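You operate a simulated robot arm through the tools that you are given. There is no shell and no other tool. Be economical: measure what you need, move in short steps, check, and stop when the job is done.

You run a simulated two-armed robot. Do the job below in one go: nothing can be reset, and whatever is moved stays where it is left.

Task
Swap the drip feeder's empty bottle for the full Lube one, then wet the belt down to the gate.
Fine: the feeder's label says which; valve shut during the swap and open after; empty bottle on the feeder shelf, in line with the others; stop the belt once it is wet to the gate. One press each; touch no other control. Set down upright: large bottle, what you pick out.

The check looks at the end state, three seconds after you hand in, the way a careful person would. Anything else that was tipped, shoved, dropped, spilled or broken makes it a failure.

Robot
Two 7-joint arms with fingered hands on one trunk, on a base that drives. Base frame: it is fixed to the floor where the robot stands at the start and does not move with it; the origin is under the middle of the robot, x ahead of it, y to its left, z up. Readings come in mm, rad, newtons and seconds.
The left shoulder is at the start at [24, 92, 1336], the right one opposite. With the tool pointing down near the work surface each hand reaches from about 100 to 520 mm from the robot's upright axis, wherever it stands, measured 20 degrees to its own side. Places, roughly: belt speed dial [300, 200, 1100]; black clamp lever [1400, -900, 1100]; black cup [400, -200, 1000]; conveyor air valve handle [1000, 1200, 1300]; conveyor control box [300, 300, 1100]; conveyor push button [300, 300, 1100]; conveyor reset button [300, 300, 1100]; conveyor start button [300, 500, 1100]; conveyor step button [300, 300, 1100]; conveyor stop button [300, 400, 1100]; drip feeder [400, -300, 500]; far clamp lever [900, 600, 1200]; green valve handle [400, 0, 1100]; near clamp lever [400, 600, 1200]; photo-eye [1400, -900, 1200]; red reflector [1500, 0, 1250]. Payload 2.1 kg a hand.
The tool frame of a hand sits at the grasp point between the pads (the TCP): z along the fingers, y along the line on which they close. The tips reach 20 mm beyond it. The gripper opens to 68 mm. The gripper's body begins 23 mm behind the TCP. The gripper is a hand of 5 fingers: y runs from the thumb to the fingers, the wrist lies at [-10, -79, -131] in the tool frame, and closing takes about 1.5 s.
Orientation is that of the tool frame in the base frame, as a unit quaternion [x, y, z, w]. With the fingers straight down and the wrist toward the robot, the tool's x, y and z point along [0, 1, 0], [1, 0, 0] and [0, 0, -1] of the base frame.

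Tools
- The arms move only by the tool drive_tool. It takes "left_moves", "right_moves" or both (then of equal length, played together; a hand with none holds still); each is one flat list of numbers, 7 for each row, row after row: the turn, a rotation vector about the tool's x, y, z in degrees, then the shift along the tool's x, y, z in mm, then the finger opening in mm, from 0 to 68. In form: [wx, wy, wz, tx, ty, tz, hand, wx, wy, wz, tx, ty, tz, hand, ...]. A call has 1 to 20 rows; each row is the pose to reach, as a shift and turn from the pose commanded when the call began, along the tool's axes at that moment. Each row takes 0.2 s and may step no farther than 50 mm and 0.15 rad from the row before; otherwise, or with a gripper value out of range, the whole call is refused. Where a pose cannot be reached the arm comes as near as it can. A force on the tool above 40 N (or 10 N above the force at the start of the call, whichever is more), or a blocked arm, ends the call early, and 0.2 s more pass. The fingers move at their own pace (about 153 mm/s each) and stop on an object; they squeeze with about 28 N. The grip force told is the motor's: it shows also when the fingers shut on nothing. Time passes only in rows, and 0.2 s behind the last, so rows that repeat a pose let the fingers close. It gives the time, the measured TCP pose, the force on the tool (base axes), the opening and the grip force at its end, in the units of the frame above (readings bear some noise), with the torque about the TCP (base axes, N m) and any sound that the robot's microphone picked up.
- Cameras (640 x 400 px; columns grow to the right, rows downward): "scene" is now at [127.1, 9.9, 1499]; the picture's right is [0.03, -1.00, 0.00], its down [-0.48, -0.02, -0.88] and it looks along [0.88, 0.03, -0.48] (base axes); focal length 214 px, centre (320, 200). "left" rides on the left gripper at [-54, -58, -72] in its tool frame; the picture's right is [-0.57, -0.39, 0.73], its down [0.73, -0.64, 0.23] and it looks along [0.38, 0.66, 0.65] (tool axes); focal length 226 px, centre (320, 200). "right" rides on the right gripper at [54, -58, -72] in its tool frame; the picture's right is [-0.57, 0.39, -0.73], its down [-0.73, -0.64, 0.23] and it looks along [-0.38, 0.66, 0.65] (tool axes); focal length 226 px, centre (320, 200). There is no depth. A picture from a camera that has moved, and an enlarged one, comes with that camera's place and axes in the base frame and with its lens. The place of the scene camera against the robot may be out by one fixed shift of up to 25 mm in any direction.
- grab_frame(camera): a new picture of that camera. The clock stands still meanwhile.
- slide_trunk(by): slides the trunk up (or, below 0, down) by that many mm; the arms and the scene camera ride with it, the base frame stays. It gives what a move gives, with no picture.
- base_move(legs): drives the robot by 1 to 6 legs, each [ahead, left, turn to the left] in mm, mm and rad, along the robot's own axes; the way and the turn of a leg run together, so that a leg with both is an arc; at most 1500 mm and 3.142 rad a leg. The arms and the cameras ride along, it lands a little off, and it stops where it bumps. It gives what a move gives.
- hand_shape(shape, hand): the hand has 5 fingers and takes this shape, open, in about a second: jaw (thumb against the fingers, like two jaws); tri (thumb and two fingers); tip (a fingertip pinch); poke (one finger out to press); point (the index stretched); flat (the hand flat); cup (the hand cupped); fist (a fist). The gripper value then closes the fingers along that shape, each until it touches; the sizes above hold for jaw. It gives what a move gives, with no picture.
- pan_tilt(pan, tilt): turns the head with the scene camera to pan (to the left, within 1.501 rad either way) and tilt (down, from -0.506 to 1.204), counted from straight ahead of the robot. It gives what a move gives.
- enlarge(camera, box): a new picture of the part [left, top, right, bottom] of that camera's present view, enlarged. The clock stands still meanwhile.
- close_job(): hands the job in; it is judged then, once.

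Work in short steps. Places have to be worked out from the pictures, the camera data and where the tool is seen: move nearer, look again, correct. Check each grasp and each placing, and mend what went wrong. You have 120 turns and 108 pictures in all, those below and enlarged ones among them. Open the grippers and draw the arms clear of the work before you hand the job in, unless the task says otherwise; then end with one line.

The tools are called after "Call:" by a JSON object that holds its "api" and its "payload". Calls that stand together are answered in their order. drive_tool: Moves the arms, as the interface text tells. Its arguments: {"type":"object","properties":{"left_moves":{"type":"array","items":{"type":"number"}},"right_moves":{"type":"array","items":{"type":"number"}}},"required":[]} The other tools are called the same way: slide_trunk (by) slides the trunk up or down; hand_shape (shape, hand) gives the hand a shape; base_move (legs) drives the base; pan_tilt (pan, tilt) turns the head that bears the scene camera; grab_frame (camera) takes a picture; enlarge (camera, box) takes an enlarged picture of a part of a camera's view; close_job () hands the job in.

At the start:

```text
time_s: 0.0
left_eef_pos: [346.9, 129.0, 1437.6]
left_tool_rot: [0.707, 0.707, 0.0, 0.0]
left_wrist_force: [-0.1, -0.8, 0.2]
left_torque: [-0.01, -0.02, 0.02]
left_finger_gap: 67.6
left_gripper_force: 0.0
left_shape: jaw
right_eef_pos: [362.2, -113.6, 1388.7]
right_tool_rot: [0.707, 0.707, 0.0, 0.0]
right_wrist_force: [-0.5, 0.2, 0.1]
right_torque: [0.01, -0.03, 0.0]
right_finger_gap: 67.6
right_gripper_force: 0.0
right_shape: jaw
trunk travel left (down, up): [-575.0, 329.0]
robot x, y, heading: [1.1, -5.5, 0.001]
head pan, tilt: [0.033, 0.496]
```

scene: 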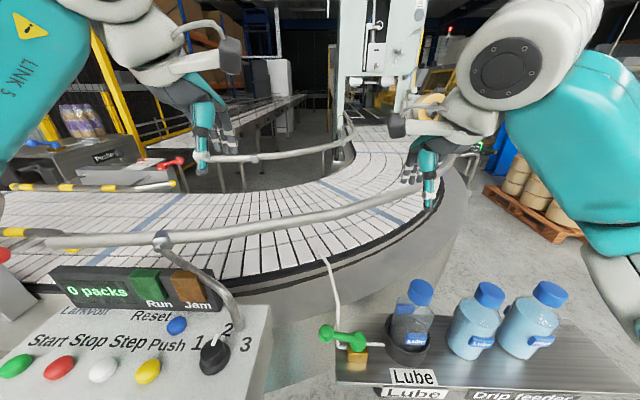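
right: 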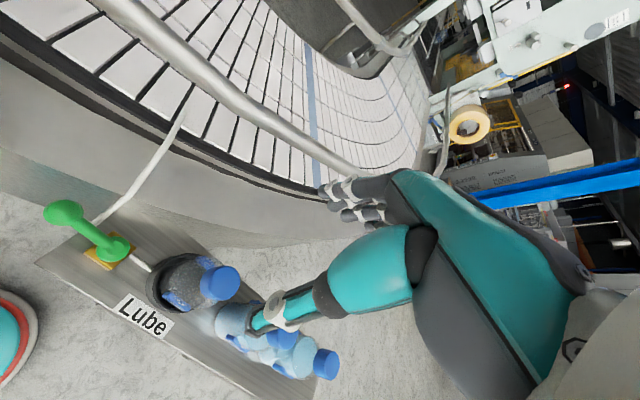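
left: 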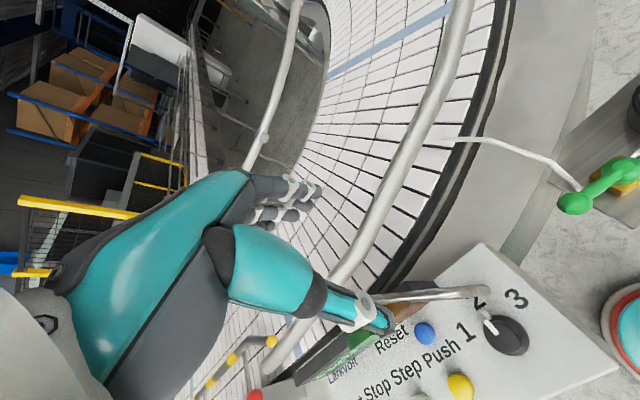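

I look closely at the feeder shelf and at the control box first.

Call:
{"api": "enlarge", "payload": {"camera": "scene", "box": [310, 250, 640, 400]}}

Call:
{"api": "enlarge", "payload": {"camera": "scene", "box": [0, 220, 280, 400]}}

Call:
{"api": "pan_tilt", "payload": {"pan": -0.6, "tilt": 1.0}}

Call:
{"api": "grab_frame", "payload": {"camera": "scene"}}

```text
1.94 times, centred on (475, 325) of scene
camera zoom: at [127.1, 9.9, 1499.0], right [0.03, -1.0, 0.0], down [-0.48, -0.02, -0.88], along [0.88, 0.03, -0.48], focal length 416 px, centre (19, -42)
```

zoom: 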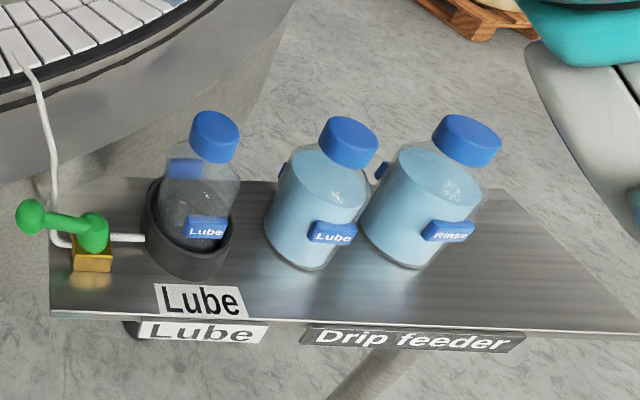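

```text
2.22 times, centred on (140, 310) of scene
camera zoom: at [127.1, 9.9, 1499.0], right [0.03, -1.0, 0.0], down [-0.48, -0.02, -0.88], along [0.88, 0.03, -0.48], focal length 477 px, centre (720, -44)
```

zoom: 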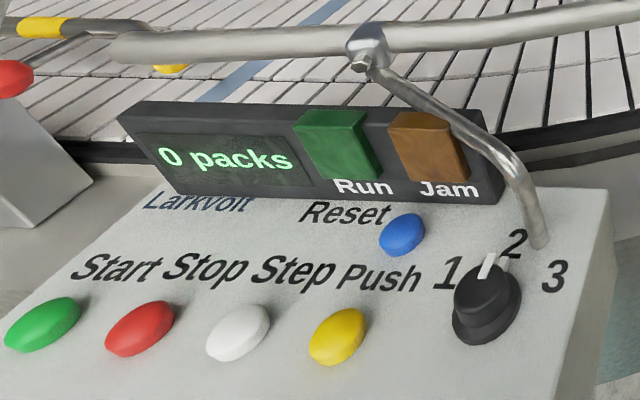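

```text
time_s: 1.0
left_eef_pos: [345.0, 129.9, 1436.5]
left_tool_rot: [0.707, 0.707, 0.001, 0.001]
left_wrist_force: [-0.4, -0.5, 0.0]
left_torque: [-0.01, 0.02, 0.02]
left_finger_gap: 67.9
left_gripper_force: 0.0
left_shape: jaw
right_eef_pos: [361.0, -113.0, 1387.5]
right_tool_rot: [0.707, 0.707, 0.0, 0.0]
right_wrist_force: [-0.7, 0.2, 0.1]
right_torque: [-0.01, 0.02, 0.03]
right_finger_gap: 68.0
right_gripper_force: 0.0
right_shape: jaw
trunk travel left (down, up): [-575.0, 329.0]
robot x, y, heading: [-0.3, -1.7, -0.005]
head pan, tilt: [-0.6, 1.0]
```

```text
102 pictures are left
camera scene: at [93.6, -32.4, 1457.6], right [-0.56, -0.83, 0.0], down [-0.69, 0.47, -0.54], along [0.45, -0.31, -0.84], focal length 214 px, centre (320, 200)
```

scene: 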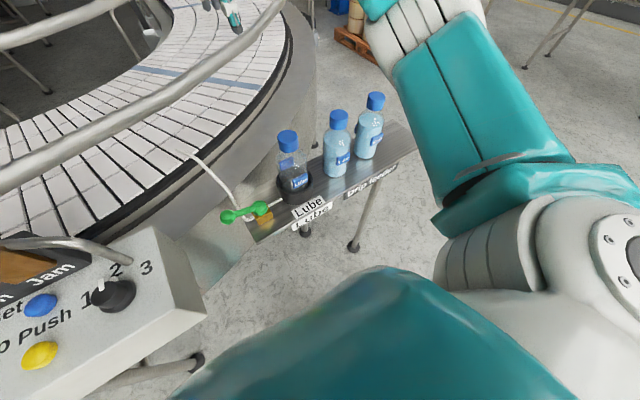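

The empty bottle stands in the cup, with the full Lube next to it and Rinse at the right end. I look for the gate and take closer views of the valve and the box.

Call:
{"api": "enlarge", "payload": {"camera": "scene", "box": [200, 80, 420, 260]}}

Call:
{"api": "enlarge", "payload": {"camera": "right", "box": [20, 180, 340, 400]}}

Call:
{"api": "pan_tilt", "payload": {"pan": -0.2, "tilt": 0.25}}

Call:
{"api": "grab_frame", "payload": {"camera": "scene"}}

```text
2.22 times, centred on (310, 170) of scene
camera zoom: at [93.6, -32.4, 1457.6], right [-0.56, -0.83, 0.0], down [-0.69, 0.47, -0.54], along [0.45, -0.31, -0.84], focal length 477 px, centre (342, 267)
```

zoom: 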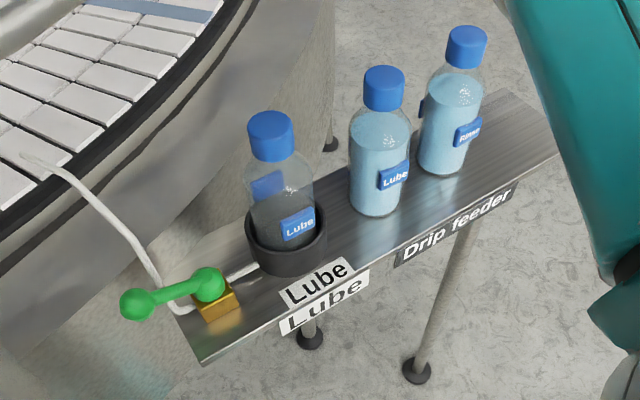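

```text
1.82 times, centred on (180, 290) of right
camera zoom: at [305.2, -59.5, 1460.2], right [0.39, -0.57, 0.73], down [-0.64, -0.73, -0.23], along [0.66, -0.38, -0.65], focal length 411 px, centre (574, 36)
```

zoom: 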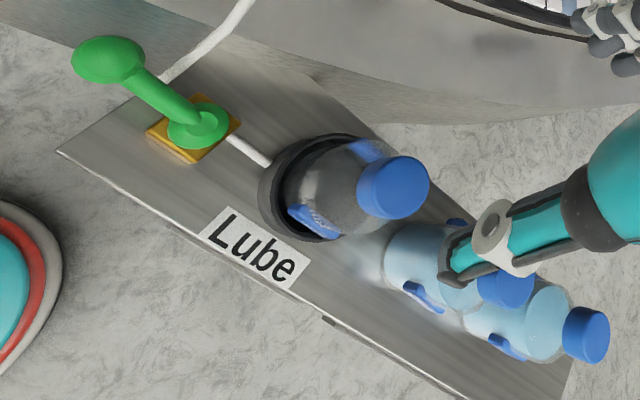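

```text
time_s: 2.1
left_eef_pos: [346.1, 128.7, 1436.3]
left_tool_rot: [0.707, 0.707, 0.0, 0.0]
left_wrist_force: [-0.5, 0.0, 0.2]
left_torque: [-0.01, 0.0, -0.01]
left_finger_gap: 67.6
left_gripper_force: 0.0
left_shape: jaw
right_eef_pos: [361.0, -114.7, 1387.7]
right_tool_rot: [0.707, 0.707, -0.001, 0.0]
right_wrist_force: [0.7, -0.5, 0.3]
right_torque: [0.02, -0.01, -0.01]
right_finger_gap: 67.5
right_gripper_force: 0.1
right_shape: jaw
trunk travel left (down, up): [-575.0, 329.0]
robot x, y, heading: [0.9, 1.1, 0.002]
head pan, tilt: [-0.201, 0.25]
```

```text
99 pictures are left
camera scene: at [127.6, -11.8, 1521.7], right [-0.2, -0.98, 0.0], down [-0.24, 0.05, -0.97], along [0.95, -0.19, -0.25], focal length 214 px, centre (320, 200)
```

scene: 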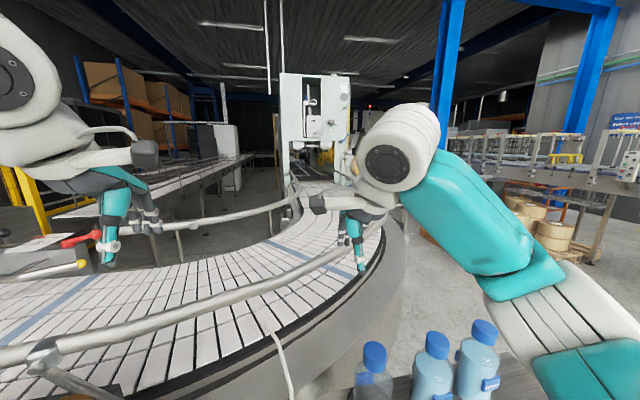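

The portal over the belt is probably the gate. I zoom in on it and look left along the belt too.

Call:
{"api": "enlarge", "payload": {"camera": "scene", "box": [240, 60, 440, 280]}}

Call:
{"api": "pan_tilt", "payload": {"pan": 0.75, "tilt": 0.5}}

Call:
{"api": "grab_frame", "payload": {"camera": "scene"}}

```text
1.82 times, centred on (340, 170) of scene
camera zoom: at [127.6, -11.8, 1521.7], right [-0.2, -0.98, 0.0], down [-0.24, 0.05, -0.97], along [0.95, -0.19, -0.25], focal length 390 px, centre (284, 254)
```

zoom: 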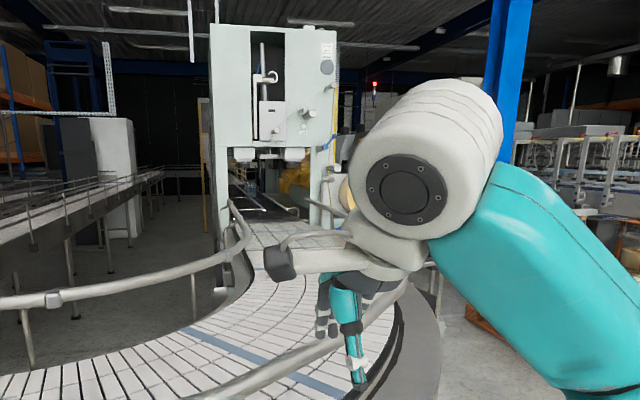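

```text
time_s: 3.4
left_eef_pos: [346.2, 129.0, 1436.7]
left_tool_rot: [0.707, 0.707, 0.0, 0.0]
left_wrist_force: [-0.2, 0.2, -0.4]
left_torque: [-0.04, 0.0, -0.02]
left_finger_gap: 67.7
left_gripper_force: 0.0
left_shape: jaw
right_eef_pos: [361.6, -113.9, 1387.6]
right_tool_rot: [0.707, 0.707, 0.0, -0.001]
right_wrist_force: [-0.1, -0.4, 0.1]
right_torque: [-0.03, -0.02, 0.01]
right_finger_gap: 67.7
right_gripper_force: 0.0
right_shape: jaw
trunk travel left (down, up): [-575.0, 329.0]
robot x, y, heading: [3.4, -1.6, 0.005]
head pan, tilt: [0.75, 0.499]
```

```text
97 pictures are left
camera scene: at [102.6, 68.9, 1498.7], right [0.68, -0.73, 0.0], down [-0.35, -0.33, -0.88], along [0.64, 0.6, -0.48], focal length 214 px, centre (320, 200)
```

scene: 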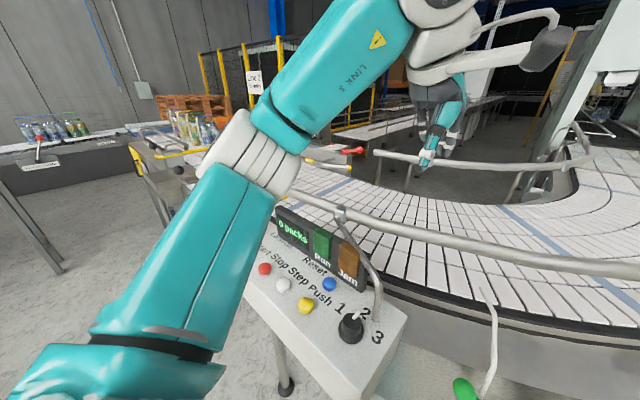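

The valve lever lies along the pipe, so I take it as open now. I shift the robot about 200 mm to the right, so that both hands reach the shelf, then look down again.

Call:
{"api": "base_move", "payload": {"legs": [[0, -200, 0]]}}

Call:
{"api": "pan_tilt", "payload": {"pan": 0.0, "tilt": 0.95}}

Call:
{"api": "grab_frame", "payload": {"camera": "scene"}}

Call:
{"api": "grab_frame", "payload": {"camera": "left"}}

Call:
{"api": "grab_frame", "payload": {"camera": "right"}}

```text
time_s: 5.0
left_eef_pos: [346.8, -72.1, 1435.7]
left_tool_rot: [0.706, 0.708, -0.001, 0.0]
left_wrist_force: [1.2, -0.4, 1.4]
left_torque: [-0.01, 0.02, 0.0]
left_finger_gap: 68.0
left_gripper_force: 0.1
left_shape: jaw
right_eef_pos: [362.9, -315.7, 1388.4]
right_tool_rot: [0.707, 0.708, 0.001, -0.001]
right_wrist_force: [-0.6, -0.3, -0.1]
right_torque: [-0.04, 0.0, 0.01]
right_finger_gap: 67.9
right_gripper_force: 0.0
right_shape: jaw
trunk travel left (down, up): [-575.0, 329.0]
robot x, y, heading: [-2.3, -199.9, 0.004]
head pan, tilt: [0.75, 0.499]
```

```text
time_s: 6.0
left_eef_pos: [346.3, -72.1, 1435.7]
left_tool_rot: [0.707, 0.707, 0.0, 0.001]
left_wrist_force: [-1.3, -1.1, -0.5]
left_torque: [0.02, -0.01, 0.05]
left_finger_gap: 67.7
left_gripper_force: 0.1
left_shape: jaw
right_eef_pos: [362.7, -314.4, 1387.5]
right_tool_rot: [0.707, 0.708, -0.001, 0.0]
right_wrist_force: [-0.8, -0.4, 0.6]
right_torque: [0.05, 0.0, -0.02]
right_finger_gap: 67.4
right_gripper_force: 0.1
right_shape: jaw
trunk travel left (down, up): [-575.0, 329.0]
robot x, y, heading: [-1.0, -199.8, 0.0]
head pan, tilt: [0.0, 0.949]
```

```text
96 pictures are left
camera scene: at [109.0, -193.9, 1461.2], right [0.0, -1.0, 0.0], down [-0.81, 0.0, -0.58], along [0.58, 0.0, -0.81], focal length 214 px, centre (320, 200)
```

scene: 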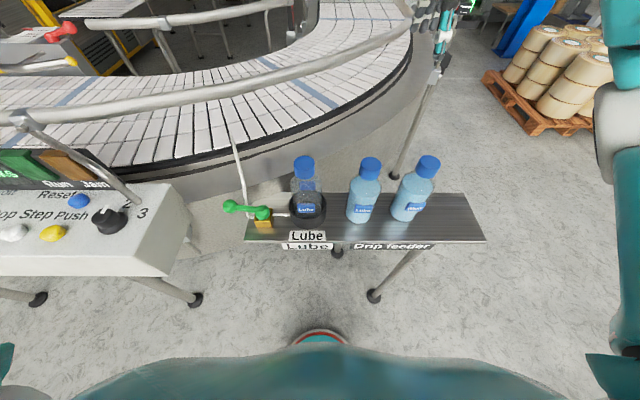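

```text
95 pictures are left
camera left: at [287.8, -126.1, 1508.2], right [-0.39, -0.57, -0.73], down [-0.64, 0.73, -0.23], along [0.66, 0.38, -0.65], focal length 226 px, centre (320, 200)
```

left: 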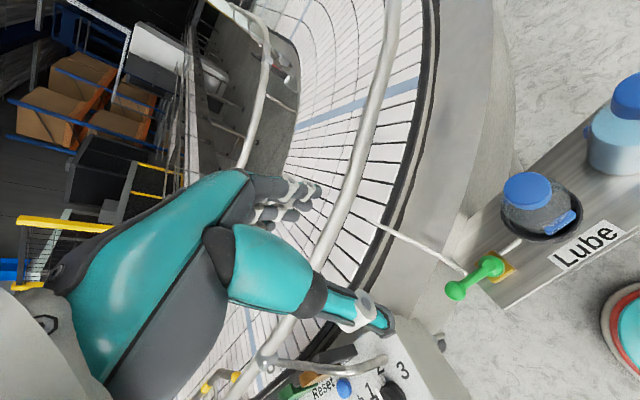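

```text
94 pictures are left
camera right: at [305.5, -259.9, 1460.2], right [0.39, -0.57, 0.73], down [-0.64, -0.73, -0.23], along [0.66, -0.38, -0.65], focal length 226 px, centre (320, 200)
```

right: 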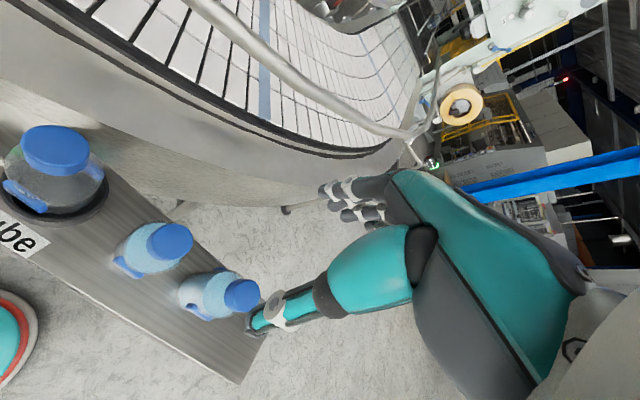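

From two views I place the caps near [375, -170 / -294 / -404, 1166], the lever knob near [354, 2, 1055] with its pivot near [362, -65], and the shelf at z≈1000. I lower the left hand above the knob to look closer.

Call:
{"api": "drive_tool", "payload": {"left_moves": [0, 0, 0, 15, 2, 40, 68, 0, 0, 0, 30, 4, 80, 68, 0, 0, 0, 45, 6, 120, 68, 0, 0, 0, 60, 8, 160, 68, 0, 0, 0, 72, 8, 200, 68, 0, 0, 0, 72, 8, 240, 68]}}

Call:
{"api": "grab_frame", "payload": {"camera": "left"}}

Call:
{"api": "grab_frame", "payload": {"camera": "scene"}}

```text
time_s: 7.5
left_eef_pos: [353.1, -1.3, 1194.9]
left_tool_rot: [0.707, 0.708, 0.001, 0.0]
left_wrist_force: [-0.5, 0.6, 0.0]
left_torque: [-0.01, 0.02, -0.01]
left_finger_gap: 67.6
left_gripper_force: 0.1
left_shape: jaw
right_eef_pos: [361.8, -313.9, 1388.3]
right_tool_rot: [0.707, 0.707, -0.001, -0.001]
right_wrist_force: [-0.7, -0.4, 0.4]
right_torque: [0.02, -0.03, 0.02]
right_finger_gap: 67.9
right_gripper_force: 0.0
right_shape: jaw
trunk travel left (down, up): [-575.0, 329.0]
robot x, y, heading: [0.5, -199.0, 0.001]
head pan, tilt: [0.0, 0.949]
```

```text
93 pictures are left
camera left: at [294.7, -54.4, 1267.2], right [-0.39, -0.57, -0.73], down [-0.64, 0.73, -0.23], along [0.66, 0.38, -0.65], focal length 226 px, centre (320, 200)
```

left: 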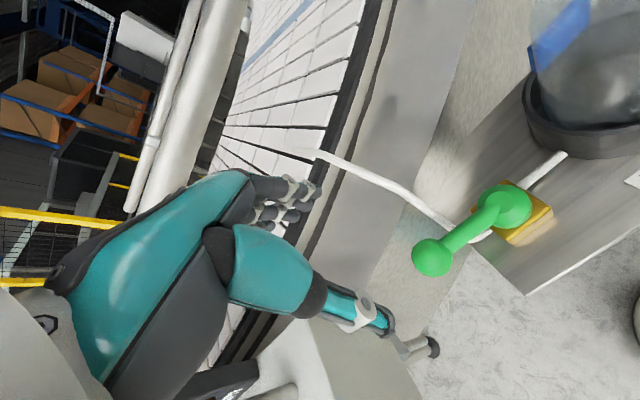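

```text
92 pictures are left
camera scene: at [109.0, -193.9, 1461.2], right [0.0, -1.0, 0.0], down [-0.81, 0.0, -0.58], along [0.58, 0.0, -0.81], focal length 214 px, centre (320, 200)
```

scene: 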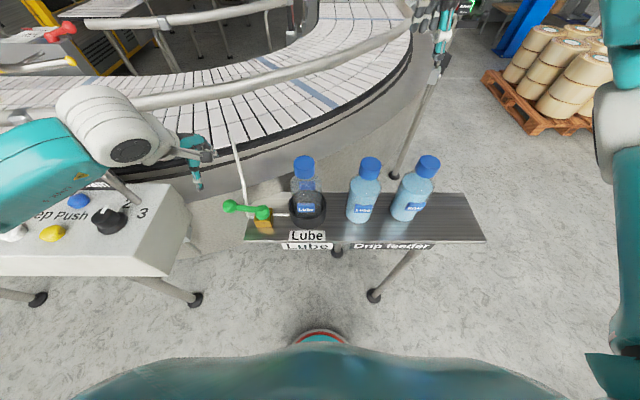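

The knob computes to about [355, 2, 1056], with the tube some 25 mm beyond. I lower the open left hand around the knob and check before closing.

Call:
{"api": "drive_tool", "payload": {"left_moves": [0, 0, 0, 6, 2, 40, 60, 0, 0, 0, 6, 2, 80, 58, 0, 0, 0, 6, 2, 110, 58]}}

Call:
{"api": "grab_frame", "payload": {"camera": "left"}}

```text
time_s: 8.2
left_eef_pos: [354.2, 6.9, 1083.8]
left_tool_rot: [0.706, 0.708, 0.0, 0.001]
left_wrist_force: [0.3, 0.5, 1.1]
left_torque: [-0.01, 0.0, 0.02]
left_finger_gap: 58.4
left_gripper_force: 0.0
left_shape: jaw
right_eef_pos: [362.2, -314.5, 1387.8]
right_tool_rot: [0.707, 0.708, 0.0, -0.002]
right_wrist_force: [-0.2, -0.8, 0.1]
right_torque: [-0.01, 0.02, -0.02]
right_finger_gap: 67.9
right_gripper_force: 0.0
right_shape: jaw
trunk travel left (down, up): [-575.0, 329.0]
robot x, y, heading: [-0.4, -200.3, 0.005]
head pan, tilt: [0.0, 0.949]
```

```text
91 pictures are left
camera left: at [295.7, -47.3, 1155.6], right [-0.39, -0.57, -0.73], down [-0.64, 0.73, -0.23], along [0.66, 0.38, -0.65], focal length 226 px, centre (320, 200)
```

left: 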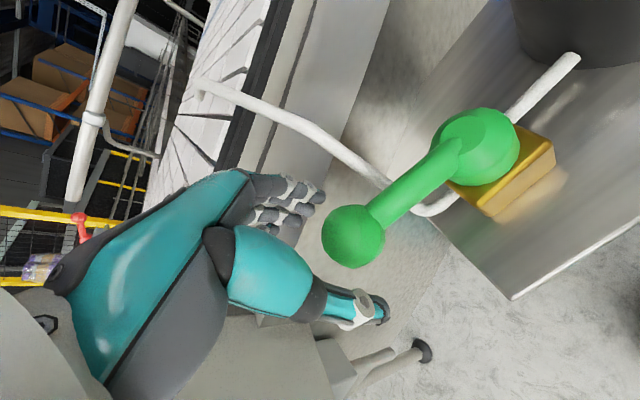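

The knob now triangulates to about [353, 0, 1063], about 31 mm thick. I go down to its height and close the fingers on it.

Call:
{"api": "drive_tool", "payload": {"left_moves": [0, 0, 0, -4, -1, 22, 58, 0, 0, 0, -4, -1, 22, 20, 0, 0, 0, -4, -1, 22, 20, 0, 0, 0, -4, -1, 22, 20, 0, 0, 0, -4, -1, 22, 20]}}

Call:
{"api": "grab_frame", "payload": {"camera": "left"}}

```text
time_s: 9.4
left_eef_pos: [354.6, 3.4, 1063.5]
left_tool_rot: [0.707, 0.708, 0.0, -0.001]
left_wrist_force: [-0.2, -0.9, 0.6]
left_torque: [0.0, 0.01, 0.02]
left_finger_gap: 20.5
left_gripper_force: 0.1
left_shape: jaw
right_eef_pos: [362.8, -314.7, 1387.9]
right_tool_rot: [0.707, 0.708, 0.0, -0.001]
right_wrist_force: [0.4, -0.1, -1.2]
right_torque: [0.02, 0.01, 0.01]
right_finger_gap: 67.8
right_gripper_force: 0.0
right_shape: jaw
trunk travel left (down, up): [-575.0, 329.0]
robot x, y, heading: [2.9, -197.1, 0.001]
head pan, tilt: [0.0, 0.949]
```

```text
90 pictures are left
camera left: at [295.5, -51.1, 1134.7], right [-0.39, -0.57, -0.73], down [-0.64, 0.73, -0.23], along [0.66, 0.38, -0.65], focal length 226 px, centre (320, 200)
```

left: 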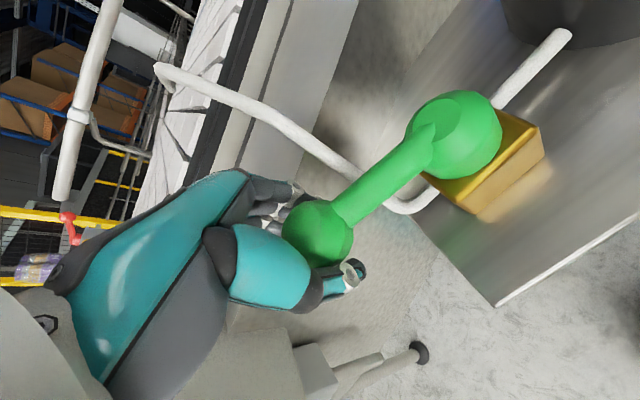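

The fingers shut without contact and the knob hides them, so it sits higher and nearer: about [347, -5, 1077]. I open, shift there, and close again.

Call:
{"api": "drive_tool", "payload": {"left_moves": [0, 0, 0, 0, 0, 0, 60, 0, 0, 0, 0, 0, 0, 60, 0, 0, 0, -3, -3, -5, 60, 0, 0, 0, -9, -7, -10, 60, 0, 0, 0, -9, -7, -10, 8, 0, 0, 0, -9, -7, -10, 8, 0, 0, 0, -9, -7, -10, 8, 0, 0, 0, -9, -7, -10, 8, 0, 0, 0, -9, -7, -10, 8]}}

Call:
{"api": "grab_frame", "payload": {"camera": "left"}}

```text
time_s: 11.4
left_eef_pos: [347.1, -6.1, 1072.9]
left_tool_rot: [0.707, 0.707, -0.001, -0.001]
left_wrist_force: [-2.7, -3.4, -12.8]
left_torque: [-0.02, 0.01, -0.1]
left_finger_gap: 17.3
left_gripper_force: 28.3
left_shape: jaw
right_eef_pos: [362.7, -315.0, 1387.5]
right_tool_rot: [0.707, 0.708, -0.001, -0.001]
right_wrist_force: [0.4, -0.1, 0.3]
right_torque: [0.02, 0.0, -0.01]
right_finger_gap: 67.7
right_gripper_force: 0.0
right_shape: jaw
trunk travel left (down, up): [-575.0, 329.0]
robot x, y, heading: [-1.2, -203.7, -0.0]
head pan, tilt: [0.0, 0.949]
```

```text
89 pictures are left
camera left: at [289.2, -60.8, 1145.4], right [-0.39, -0.57, -0.73], down [-0.64, 0.73, -0.23], along [0.66, 0.38, -0.65], focal length 226 px, centre (320, 200)
```

left: 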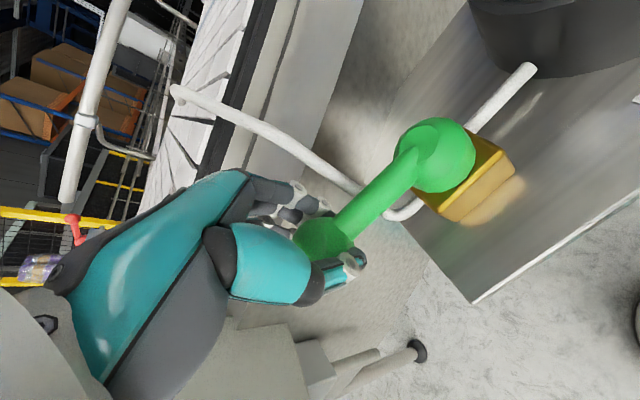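

The left hand now grips the knob, with the pivot near [347, -67] and a radius of about 61 mm. I swing the lever toward the robot through about 48°, watching the force.

Call:
{"api": "drive_tool", "payload": {"left_moves": [0, 0, -8, -0.6, -8.5, 0, 8, 0, 0, -16, -2.4, -16.8, 0, 8, 0, 0, -24, -5.3, -24.8, 0, 8, 0, 0, -32, -9.3, -32.3, 0, 8, 0, 0, -40, -14.3, -39.2, 0, 8, 0, 0, -48, -20.2, -45.3, 0, 8]}}

Call:
{"api": "grab_frame", "payload": {"camera": "left"}}

```text
time_s: 12.8
left_eef_pos: [305.6, -29.2, 1075.1]
left_tool_rot: [0.356, 0.934, -0.001, 0.0]
left_wrist_force: [13.5, -13.8, -21.1]
left_torque: [-0.11, -0.19, -0.28]
left_finger_gap: 16.9
left_gripper_force: 27.9
left_shape: jaw
right_eef_pos: [367.3, -317.5, 1387.3]
right_tool_rot: [0.707, 0.707, -0.001, -0.002]
right_wrist_force: [-0.3, 0.0, 0.3]
right_torque: [0.01, 0.0, 0.01]
right_finger_gap: 67.8
right_gripper_force: 0.2
right_shape: jaw
trunk travel left (down, up): [-575.0, 329.0]
robot x, y, heading: [3.0, -204.3, 0.002]
head pan, tilt: [0.0, 0.949]
```

```text
88 pictures are left
camera left: at [306.7, -108.3, 1146.1], right [0.16, -0.67, -0.73], down [-0.97, 0.01, -0.23], along [0.16, 0.75, -0.65], focal length 226 px, centre (320, 200)
```

left: 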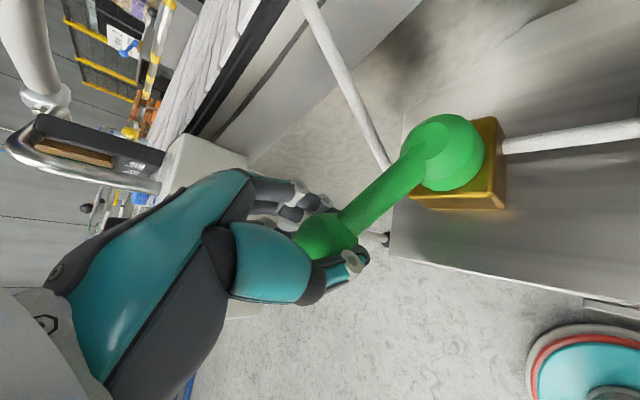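

The lever follows well. The force shows a slight outward pull, so I go on to 90° with a small inward correction.

Call:
{"api": "drive_tool", "payload": {"left_moves": [0, 0, -8, -3.6, -8.5, 0, 8, 0, 0, -16, -6, -16.5, 0, 8, 0, 0, -24, -9, -24, 0, 8, 0, 0, -32, -13, -31.5, 0, 8, 0, 0, -40, -18, -38, 0, 8, 0, 0, -43, -20, -40.5, 0, 8]}}

Call:
{"api": "grab_frame", "payload": {"camera": "left"}}

```text
time_s: 14.2
left_eef_pos: [293.8, -69.9, 1072.1]
left_tool_rot: [-0.011, 1.0, 0.001, -0.002]
left_wrist_force: [19.9, 4.4, -11.4]
left_torque: [0.08, -0.21, -0.32]
left_finger_gap: 16.7
left_gripper_force: 28.8
left_shape: jaw
right_eef_pos: [365.6, -313.7, 1386.9]
right_tool_rot: [0.707, 0.707, -0.001, -0.002]
right_wrist_force: [-0.2, 0.3, 0.2]
right_torque: [-0.03, 0.0, -0.01]
right_finger_gap: 67.9
right_gripper_force: 0.0
right_shape: jaw
trunk travel left (down, up): [-575.0, 329.0]
robot x, y, heading: [6.4, -204.9, 0.005]
head pan, tilt: [0.0, 0.949]
```

```text
87 pictures are left
camera left: at [349.2, -126.6, 1144.9], right [0.57, -0.37, -0.73], down [-0.72, -0.66, -0.23], along [-0.39, 0.66, -0.64], focal length 226 px, centre (320, 200)
```

left: 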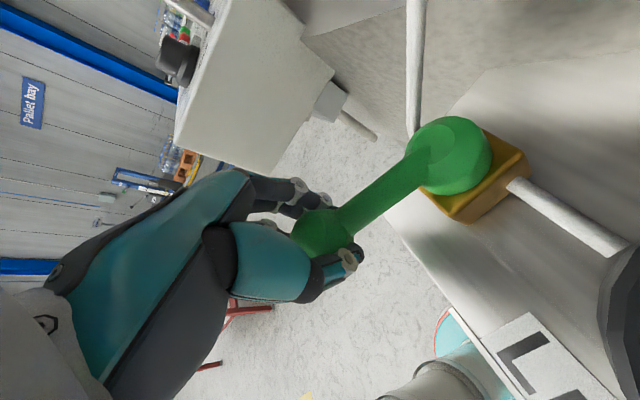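

The lever now stands across the pipe, so the valve is shut. I open the hand, lift it straight off, and turn it back while drawing it up and to the left.

Call:
{"api": "drive_tool", "payload": {"left_moves": [0, 0, 0, 1, 0, 0, 60, 0, 0, 0, 1, 0, 0, 64, 0, 0, 0, 1, 0, 0, 64, 0, 0, 0, 1, 0, -30, 64, 0, 0, 0, 1, 0, -70, 64, 0, 0, 8, 1, 0, -110, 64, 0, 0, 16, 1, 10, -150, 64, 0, 0, 24, 1, 30, -180, 64, 0, 0, 32, 1, 50, -200, 64, 0, 0, 40, 1, 70, -220, 64, 0, 0, 48, 1, 90, -240, 64, 0, 0, 56, 1, 110, -250, 64, 0, 0, 64, 1, 130, -250, 64, 0, 0, 72, 1, 150, -250, 64, 0, 0, 80, 1, 170, -250, 64, 0, 0, 88, 1, 180, -250, 64]}}

Call:
{"api": "grab_frame", "payload": {"camera": "scene"}}

```text
time_s: 17.6
left_eef_pos: [286.0, 111.2, 1324.1]
left_tool_rot: [0.688, 0.726, 0.0, 0.0]
left_wrist_force: [0.3, 0.9, -0.8]
left_torque: [0.0, 0.01, -0.01]
left_finger_gap: 63.9
left_gripper_force: 0.0
left_shape: jaw
right_eef_pos: [363.6, -315.6, 1389.8]
right_tool_rot: [0.707, 0.708, -0.001, -0.001]
right_wrist_force: [-1.5, 0.0, -0.4]
right_torque: [0.03, -0.03, 0.0]
right_finger_gap: 67.7
right_gripper_force: 0.1
right_shape: jaw
trunk travel left (down, up): [-575.0, 329.0]
robot x, y, heading: [-0.2, -203.2, 0.001]
head pan, tilt: [0.0, 0.949]
```

```text
86 pictures are left
camera scene: at [108.9, -193.8, 1461.2], right [0.0, -1.0, 0.0], down [-0.81, 0.0, -0.58], along [0.58, 0.0, -0.81], focal length 214 px, centre (320, 200)
```

scene: 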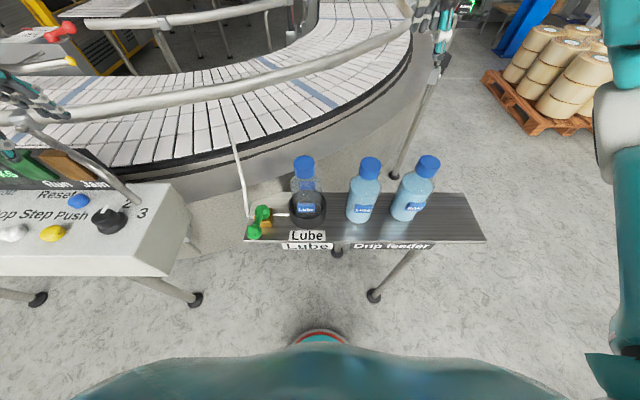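

The valve is shut and nothing else moved. I bring the right hand above the empty bottle's cap.

Call:
{"api": "drive_tool", "payload": {"right_moves": [0, 0, 0, 40, 3, 0, 68, 0, 0, 0, 80, 6, 20, 68, 0, 0, 0, 115, 9, 55, 68, 0, 0, 0, 140, 11, 95, 68, 0, 0, 0, 145, 11, 125, 68]}}

Call:
{"api": "grab_frame", "payload": {"camera": "right"}}

Call:
{"api": "grab_frame", "payload": {"camera": "scene"}}

```text
time_s: 18.9
left_eef_pos: [286.9, 110.5, 1324.6]
left_tool_rot: [0.687, 0.726, 0.0, 0.0]
left_wrist_force: [-0.4, 0.2, -1.1]
left_torque: [-0.03, 0.01, 0.0]
left_finger_gap: 63.5
left_gripper_force: 0.1
left_shape: jaw
right_eef_pos: [373.0, -168.6, 1262.3]
right_tool_rot: [0.707, 0.708, -0.001, -0.001]
right_wrist_force: [0.2, -0.6, -0.4]
right_torque: [0.01, 0.02, 0.0]
right_finger_gap: 67.8
right_gripper_force: 0.0
right_shape: jaw
trunk travel left (down, up): [-575.0, 329.0]
robot x, y, heading: [5.5, -199.9, 0.004]
head pan, tilt: [0.0, 0.949]
```

```text
85 pictures are left
camera right: at [316.2, -113.7, 1333.6], right [0.39, -0.57, 0.73], down [-0.64, -0.73, -0.23], along [0.66, -0.38, -0.65], focal length 226 px, centre (320, 200)
```

right: 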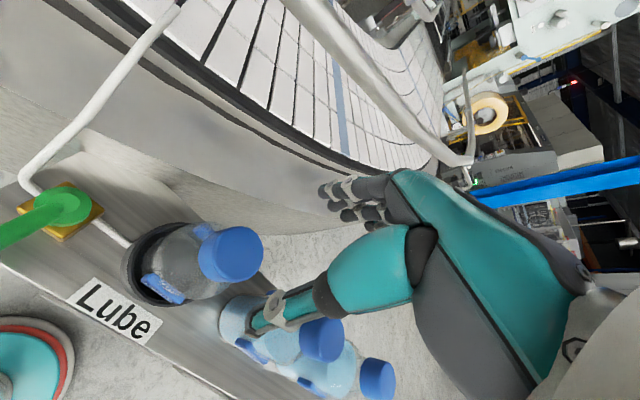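

```text
84 pictures are left
camera scene: at [108.9, -193.9, 1461.2], right [0.0, -1.0, 0.0], down [-0.81, 0.0, -0.58], along [0.58, 0.0, -0.81], focal length 214 px, centre (320, 200)
```

scene: 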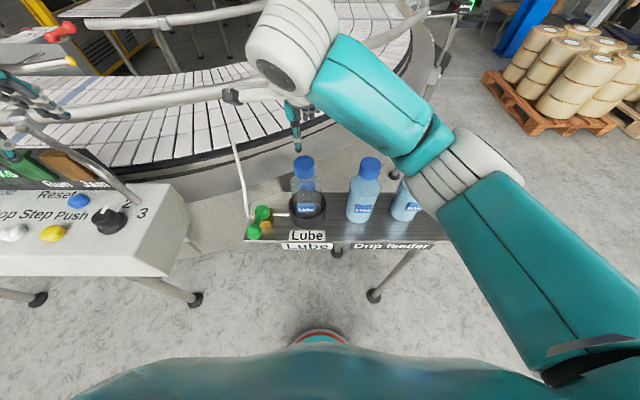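

Two right-hand views put the cap centre at [376, -169.5, 1164]. I descend with the fingers open and close on it.

Call:
{"api": "drive_tool", "payload": {"right_moves": [0, 0, 0, -1, 3, 40, 68, 0, 0, 0, -1, 3, 75, 68, 0, 0, 0, -1, 3, 98, 68, 0, 0, 0, -1, 3, 98, 10, 0, 0, 0, -1, 3, 98, 10, 0, 0, 0, -1, 3, 98, 10, 0, 0, 0, -1, 3, 98, 10]}}

Call:
{"api": "grab_frame", "payload": {"camera": "right"}}

```text
time_s: 20.4
left_eef_pos: [285.5, 109.6, 1324.0]
left_tool_rot: [0.688, 0.726, 0.0, 0.0]
left_wrist_force: [-0.5, 0.0, -0.5]
left_torque: [-0.01, -0.02, 0.01]
left_finger_gap: 63.7
left_gripper_force: 0.0
left_shape: jaw
right_eef_pos: [376.1, -170.0, 1165.9]
right_tool_rot: [0.707, 0.707, 0.0, 0.0]
right_wrist_force: [-0.2, 0.3, -0.2]
right_torque: [-0.02, 0.0, -0.01]
right_finger_gap: 29.9
right_gripper_force: 27.7
right_shape: jaw
trunk travel left (down, up): [-575.0, 329.0]
robot x, y, heading: [-0.1, -202.5, 0.001]
head pan, tilt: [0.0, 0.949]
```

```text
83 pictures are left
camera right: at [319.2, -116.3, 1237.7], right [0.39, -0.57, 0.73], down [-0.64, -0.73, -0.23], along [0.66, -0.38, -0.65], focal length 226 px, centre (320, 200)
```

right: 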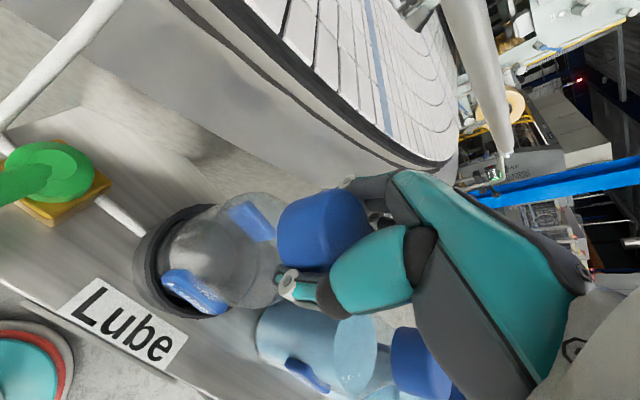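

Gripped, with a 30 mm gap at 28 N. I lift it straight up about 60 mm and check, before going high enough to clear the other bottles.

Call:
{"api": "drive_tool", "payload": {"right_moves": [0, 0, 0, 0, 0, -15, 10, 0, 0, 0, 0, 0, -35, 10, 0, 0, 0, 0, 0, -60, 10]}}

Call:
{"api": "grab_frame", "payload": {"camera": "scene"}}

```text
time_s: 21.2
left_eef_pos: [286.0, 110.1, 1324.8]
left_tool_rot: [0.688, 0.726, 0.0, 0.0]
left_wrist_force: [-0.6, 0.6, -0.2]
left_torque: [0.01, -0.01, -0.03]
left_finger_gap: 64.0
left_gripper_force: 0.0
left_shape: jaw
right_eef_pos: [374.0, -171.1, 1226.1]
right_tool_rot: [0.706, 0.708, 0.0, -0.001]
right_wrist_force: [0.2, 0.4, -0.5]
right_torque: [0.03, -0.01, 0.01]
right_finger_gap: 29.5
right_gripper_force: 27.5
right_shape: jaw
trunk travel left (down, up): [-575.0, 329.0]
robot x, y, heading: [-1.4, -202.1, 0.006]
head pan, tilt: [0.0, 0.949]
```

```text
82 pictures are left
camera scene: at [108.9, -193.7, 1461.2], right [0.0, -1.0, 0.0], down [-0.81, 0.0, -0.58], along [0.58, 0.0, -0.81], focal length 214 px, centre (320, 200)
```

scene: 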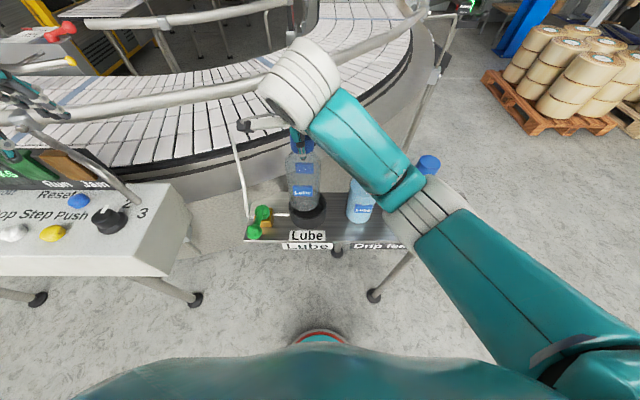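

The bottle hangs free and the cup is clear. I raise it further so its base clears the other bottles, then carry it to the right, past Rinse.

Call:
{"api": "drive_tool", "payload": {"right_moves": [0, 0, 0, 0, 0, -40, 10, 0, 0, 0, 0, 0, -80, 10, 0, 0, 0, 0, 0, -115, 10, 0, 0, 0, 0, 0, -145, 10, 0, 0, 0, -30, 0, -150, 10, 0, 0, 0, -65, 0, -150, 10, 0, 0, 0, -100, 1, -150, 10, 0, 0, 0, -135, 1, -150, 10, 0, 0, 0, -170, 2, -150, 10, 0, 0, 0, -205, 2, -150, 10, 0, 0, 0, -240, 3, -150, 10, 0, 0, 0, -275, 3, -150, 10, 0, 0, 0, -305, 3, -150, 10, 0, 0, 0, -330, 3, -150, 10, 0, 0, 0, -330, 3, -150, 10]}}

Call:
{"api": "grab_frame", "payload": {"camera": "scene"}}

Call:
{"api": "grab_frame", "payload": {"camera": "right"}}

```text
time_s: 24.4
left_eef_pos: [286.7, 110.1, 1325.2]
left_tool_rot: [0.688, 0.726, 0.0, 0.0]
left_wrist_force: [-0.4, 0.4, -0.6]
left_torque: [-0.04, 0.0, 0.0]
left_finger_gap: 64.1
left_gripper_force: 0.0
left_shape: jaw
right_eef_pos: [380.6, -501.4, 1375.2]
right_tool_rot: [0.707, 0.707, -0.001, -0.001]
right_wrist_force: [0.2, -0.3, -1.3]
right_torque: [-0.02, 0.0, 0.05]
right_finger_gap: 29.2
right_gripper_force: 28.3
right_shape: jaw
trunk travel left (down, up): [-575.0, 329.0]
robot x, y, heading: [-0.5, -199.8, 0.005]
head pan, tilt: [0.0, 0.949]
```

```text
81 pictures are left
camera scene: at [108.9, -193.9, 1461.2], right [0.0, -1.0, 0.0], down [-0.81, 0.0, -0.58], along [0.58, 0.0, -0.81], focal length 214 px, centre (320, 200)
```

scene: 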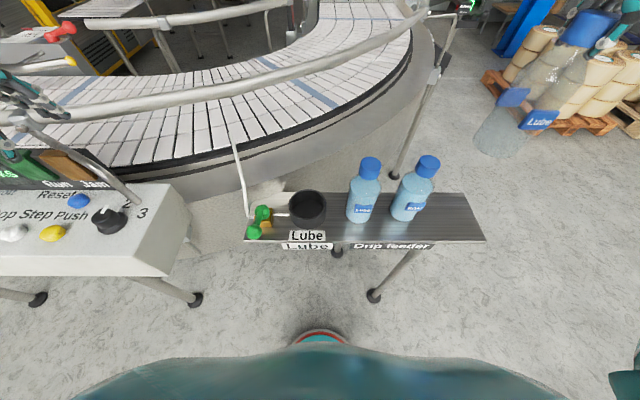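

```text
80 pictures are left
camera right: at [323.2, -446.9, 1447.0], right [0.39, -0.57, 0.73], down [-0.64, -0.73, -0.23], along [0.66, -0.38, -0.65], focal length 226 px, centre (320, 200)
```

right: 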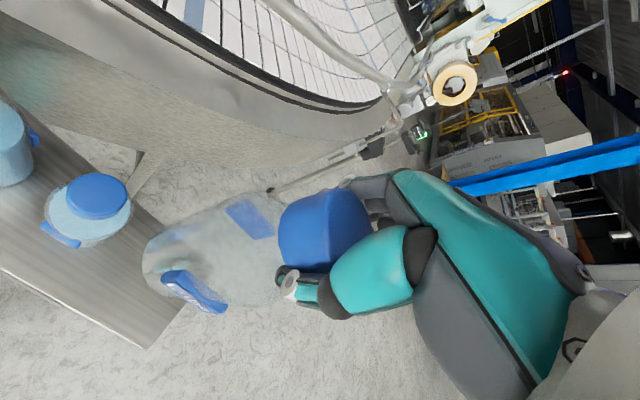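

The shelf's right end is at y ≈ -585 and Rinse is at about [381, -405], so [380, -500] is free and in line. I lower to just above the shelf.

Call:
{"api": "drive_tool", "payload": {"right_moves": [0, 0, 0, 0, 0, 40, 10, 0, 0, 0, 0, 0, 80, 10, 0, 0, 0, 0, 0, 120, 10, 0, 0, 0, 0, 0, 155, 10, 0, 0, 0, 0, 0, 180, 10, 0, 0, 0, 0, 0, 195, 10]}}

Call:
{"api": "grab_frame", "payload": {"camera": "scene"}}

Call:
{"api": "grab_frame", "payload": {"camera": "right"}}

```text
time_s: 25.9
left_eef_pos: [285.6, 110.0, 1323.7]
left_tool_rot: [0.688, 0.726, 0.0, 0.0]
left_wrist_force: [0.2, 0.2, -0.1]
left_torque: [0.02, -0.02, -0.01]
left_finger_gap: 63.8
left_gripper_force: 0.1
left_shape: jaw
right_eef_pos: [378.0, -500.3, 1180.4]
right_tool_rot: [0.706, 0.708, 0.0, 0.0]
right_wrist_force: [0.1, -0.5, -0.3]
right_torque: [-0.03, -0.02, 0.0]
right_finger_gap: 29.1
right_gripper_force: 27.4
right_shape: jaw
trunk travel left (down, up): [-575.0, 329.0]
robot x, y, heading: [1.2, -203.8, -0.001]
head pan, tilt: [0.0, 0.949]
```

```text
79 pictures are left
camera scene: at [108.9, -194.0, 1461.2], right [0.0, -1.0, 0.0], down [-0.81, 0.0, -0.58], along [0.58, 0.0, -0.81], focal length 214 px, centre (320, 200)
```

scene: 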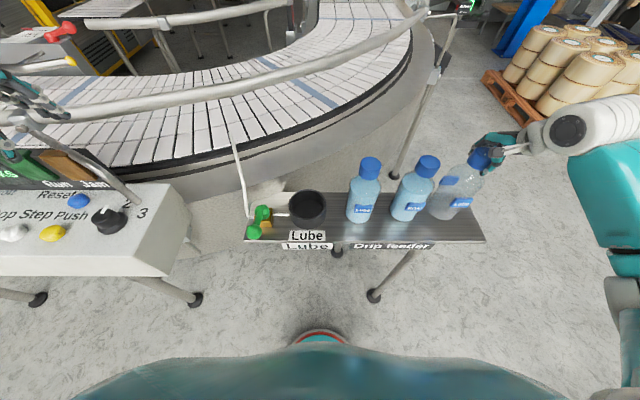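

```text
78 pictures are left
camera right: at [321.8, -445.5, 1252.6], right [0.39, -0.57, 0.73], down [-0.64, -0.73, -0.23], along [0.66, -0.38, -0.65], focal length 226 px, centre (320, 200)
```

right: 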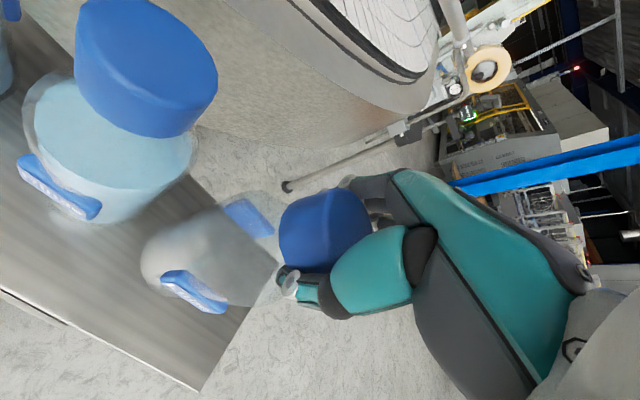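

The bottle hangs just above the shelf, upright and in line. I lower it in small steps and watch the force.

Call:
{"api": "drive_tool", "payload": {"right_moves": [0, 0, 0, 0, 0, 4, 10, 0, 0, 0, 0, 0, 8, 10, 0, 0, 0, 0, 0, 11, 10, 0, 0, 0, 0, 0, 13, 10]}}

```text
time_s: 26.9
left_eef_pos: [286.0, 110.5, 1324.8]
left_tool_rot: [0.688, 0.726, 0.001, 0.0]
left_wrist_force: [0.0, 0.4, -0.4]
left_torque: [-0.01, 0.01, 0.0]
left_finger_gap: 63.9
left_gripper_force: 0.1
left_shape: jaw
right_eef_pos: [379.0, -501.3, 1166.9]
right_tool_rot: [0.707, 0.708, 0.0, -0.001]
right_wrist_force: [0.9, -0.3, -0.5]
right_torque: [-0.01, -0.03, 0.0]
right_finger_gap: 29.1
right_gripper_force: 28.4
right_shape: jaw
trunk travel left (down, up): [-575.0, 329.0]
robot x, y, heading: [2.9, -199.6, 0.002]
head pan, tilt: [0.0, 0.949]
```

No contact yet, so I keep lowering in 2 mm steps.

Call:
{"api": "drive_tool", "payload": {"right_moves": [0, 0, 0, 0, 0, 2, 10, 0, 0, 0, 0, 0, 4, 10]}}

Call:
{"api": "enlarge", "payload": {"camera": "scene", "box": [320, 130, 520, 260]}}

```text
time_s: 27.4
left_eef_pos: [286.1, 110.8, 1324.4]
left_tool_rot: [0.688, 0.726, 0.0, 0.0]
left_wrist_force: [-0.2, -0.6, 0.3]
left_torque: [0.01, 0.04, -0.03]
left_finger_gap: 63.8
left_gripper_force: 0.1
left_shape: jaw
right_eef_pos: [379.3, -499.9, 1163.3]
right_tool_rot: [0.707, 0.708, -0.001, -0.001]
right_wrist_force: [-0.7, 0.2, -1.3]
right_torque: [0.0, 0.02, -0.01]
right_finger_gap: 29.2
right_gripper_force: 28.2
right_shape: jaw
trunk travel left (down, up): [-575.0, 329.0]
robot x, y, heading: [-1.4, -200.1, -0.003]
head pan, tilt: [0.0, 0.949]
```

```text
3.08 times, centred on (420, 195) of scene
camera zoom: at [108.9, -194.0, 1461.2], right [0.0, -1.0, 0.0], down [-0.81, 0.0, -0.58], along [0.58, 0.0, -0.81], focal length 660 px, centre (12, 215)
```

zoom: 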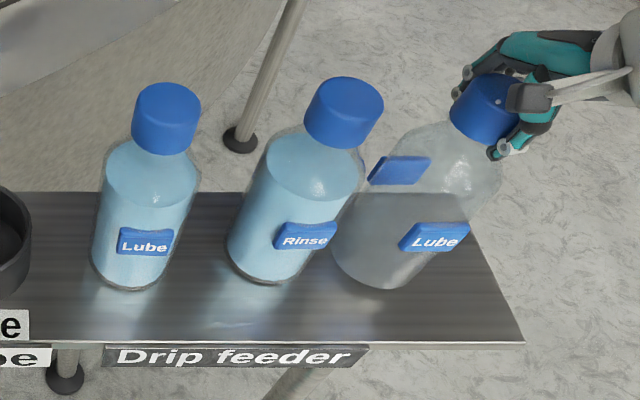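

Still free of the shelf, so I lower a little more.

Call:
{"api": "drive_tool", "payload": {"right_moves": [0, 0, 0, 0, 0, 2, 10, 0, 0, 0, 0, 0, 4, 10, 0, 0, 0, 0, 0, 4, 10]}}

```text
time_s: 28.2
left_eef_pos: [286.3, 109.8, 1325.3]
left_tool_rot: [0.688, 0.726, 0.0, 0.001]
left_wrist_force: [0.4, -0.4, 0.3]
left_torque: [0.01, -0.02, 0.0]
left_finger_gap: 63.8
left_gripper_force: 0.2
left_shape: jaw
right_eef_pos: [378.8, -499.4, 1160.3]
right_tool_rot: [0.707, 0.707, 0.0, 0.0]
right_wrist_force: [-0.8, 0.9, 9.9]
right_torque: [0.0, -0.02, -0.02]
right_finger_gap: 29.1
right_gripper_force: 28.5
right_shape: jaw
trunk travel left (down, up): [-575.0, 329.0]
robot x, y, heading: [-0.0, -200.6, -0.001]
head pan, tilt: [0.0, 0.949]
```

The bottle is standing: 10 N pushes up at z≈1160. I release it and rise straight up.

Call:
{"api": "drive_tool", "payload": {"right_moves": [0, 0, 0, 0, 0, -1, 30, 0, 0, 0, 0, 0, -1, 45, 0, 0, 0, 0, 0, -1, 68, 0, 0, 0, 0, 0, -1, 68, 0, 0, 0, 0, 0, -25, 68, 0, 0, 0, 0, 0, -60, 68, 0, 0, 0, 0, 0, -100, 68]}}

Call:
{"api": "enlarge", "payload": {"camera": "scene", "box": [220, 110, 520, 290]}}

Call:
{"api": "grab_frame", "payload": {"camera": "right"}}

```text
time_s: 29.9
left_eef_pos: [284.9, 109.4, 1325.1]
left_tool_rot: [0.688, 0.726, 0.0, 0.0]
left_wrist_force: [-0.1, 0.4, 0.2]
left_torque: [-0.02, 0.0, 0.01]
left_finger_gap: 63.7
left_gripper_force: 0.0
left_shape: jaw
right_eef_pos: [379.4, -500.6, 1260.6]
right_tool_rot: [0.706, 0.708, -0.001, -0.001]
right_wrist_force: [-0.3, -0.3, 0.2]
right_torque: [-0.02, -0.03, 0.02]
right_finger_gap: 68.1
right_gripper_force: 0.0
right_shape: jaw
trunk travel left (down, up): [-575.0, 329.0]
robot x, y, heading: [-0.6, -195.5, -0.002]
head pan, tilt: [0.0, 0.949]
```

```text
2.13 times, centred on (370, 200) of scene
camera zoom: at [108.9, -193.8, 1461.2], right [0.0, -1.0, 0.0], down [-0.81, 0.0, -0.58], along [0.58, 0.0, -0.81], focal length 458 px, centre (213, 200)
```

zoom: 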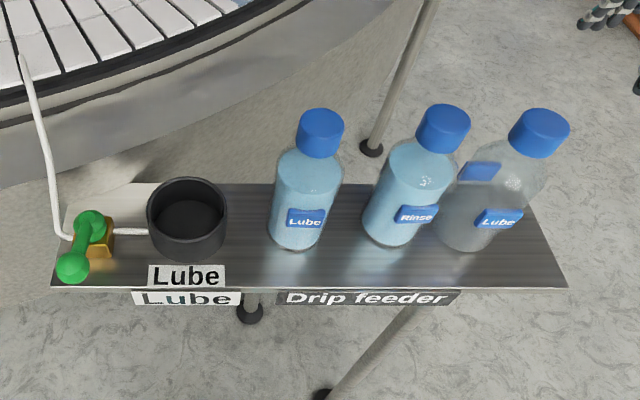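

```text
75 pictures are left
camera right: at [321.7, -446.4, 1331.6], right [0.39, -0.57, 0.73], down [-0.64, -0.73, -0.23], along [0.66, -0.38, -0.65], focal length 226 px, centre (320, 200)
```

right: 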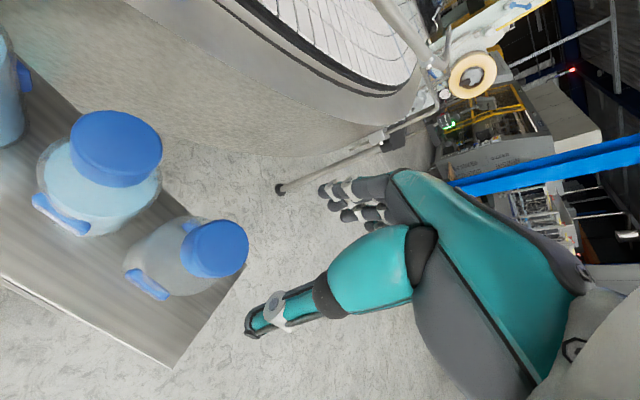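

The empty bottle stands upright and in line. I move the right hand above the full Lube's cap at about [376, -294].

Call:
{"api": "drive_tool", "payload": {"right_moves": [0, 0, 0, 30, 0, 0, 68, 0, 0, 0, 70, -1, 0, 68, 0, 0, 0, 110, -2, 0, 68, 0, 0, 0, 150, -3, 0, 68, 0, 0, 0, 185, -3, 0, 68, 0, 0, 0, 206, -3, 0, 68]}}

Call:
{"api": "grab_frame", "payload": {"camera": "right"}}

```text
time_s: 31.2
left_eef_pos: [286.1, 112.1, 1325.0]
left_tool_rot: [0.688, 0.726, 0.0, 0.0]
left_wrist_force: [-0.1, -1.0, 1.4]
left_torque: [0.0, 0.01, 0.0]
left_finger_gap: 64.1
left_gripper_force: 0.1
left_shape: jaw
right_eef_pos: [373.3, -295.8, 1259.1]
right_tool_rot: [0.706, 0.708, -0.001, -0.001]
right_wrist_force: [-0.4, 0.1, -0.9]
right_torque: [0.01, 0.03, 0.04]
right_finger_gap: 67.8
right_gripper_force: 0.0
right_shape: jaw
trunk travel left (down, up): [-575.0, 329.0]
robot x, y, heading: [4.1, -198.9, -0.0]
head pan, tilt: [0.0, 0.949]
```

```text
74 pictures are left
camera right: at [316.9, -240.3, 1330.7], right [0.39, -0.57, 0.73], down [-0.64, -0.73, -0.23], along [0.66, -0.38, -0.65], focal length 226 px, centre (320, 200)
```

right: 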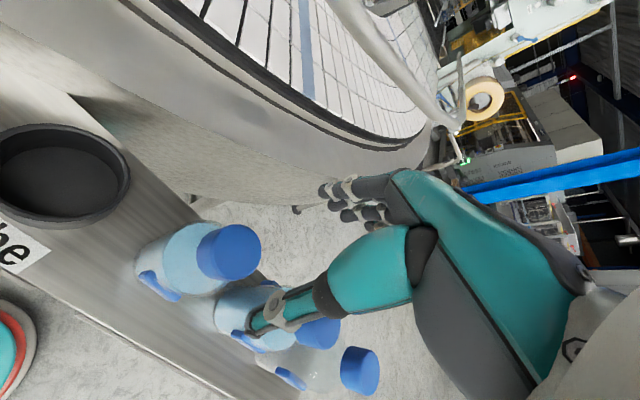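

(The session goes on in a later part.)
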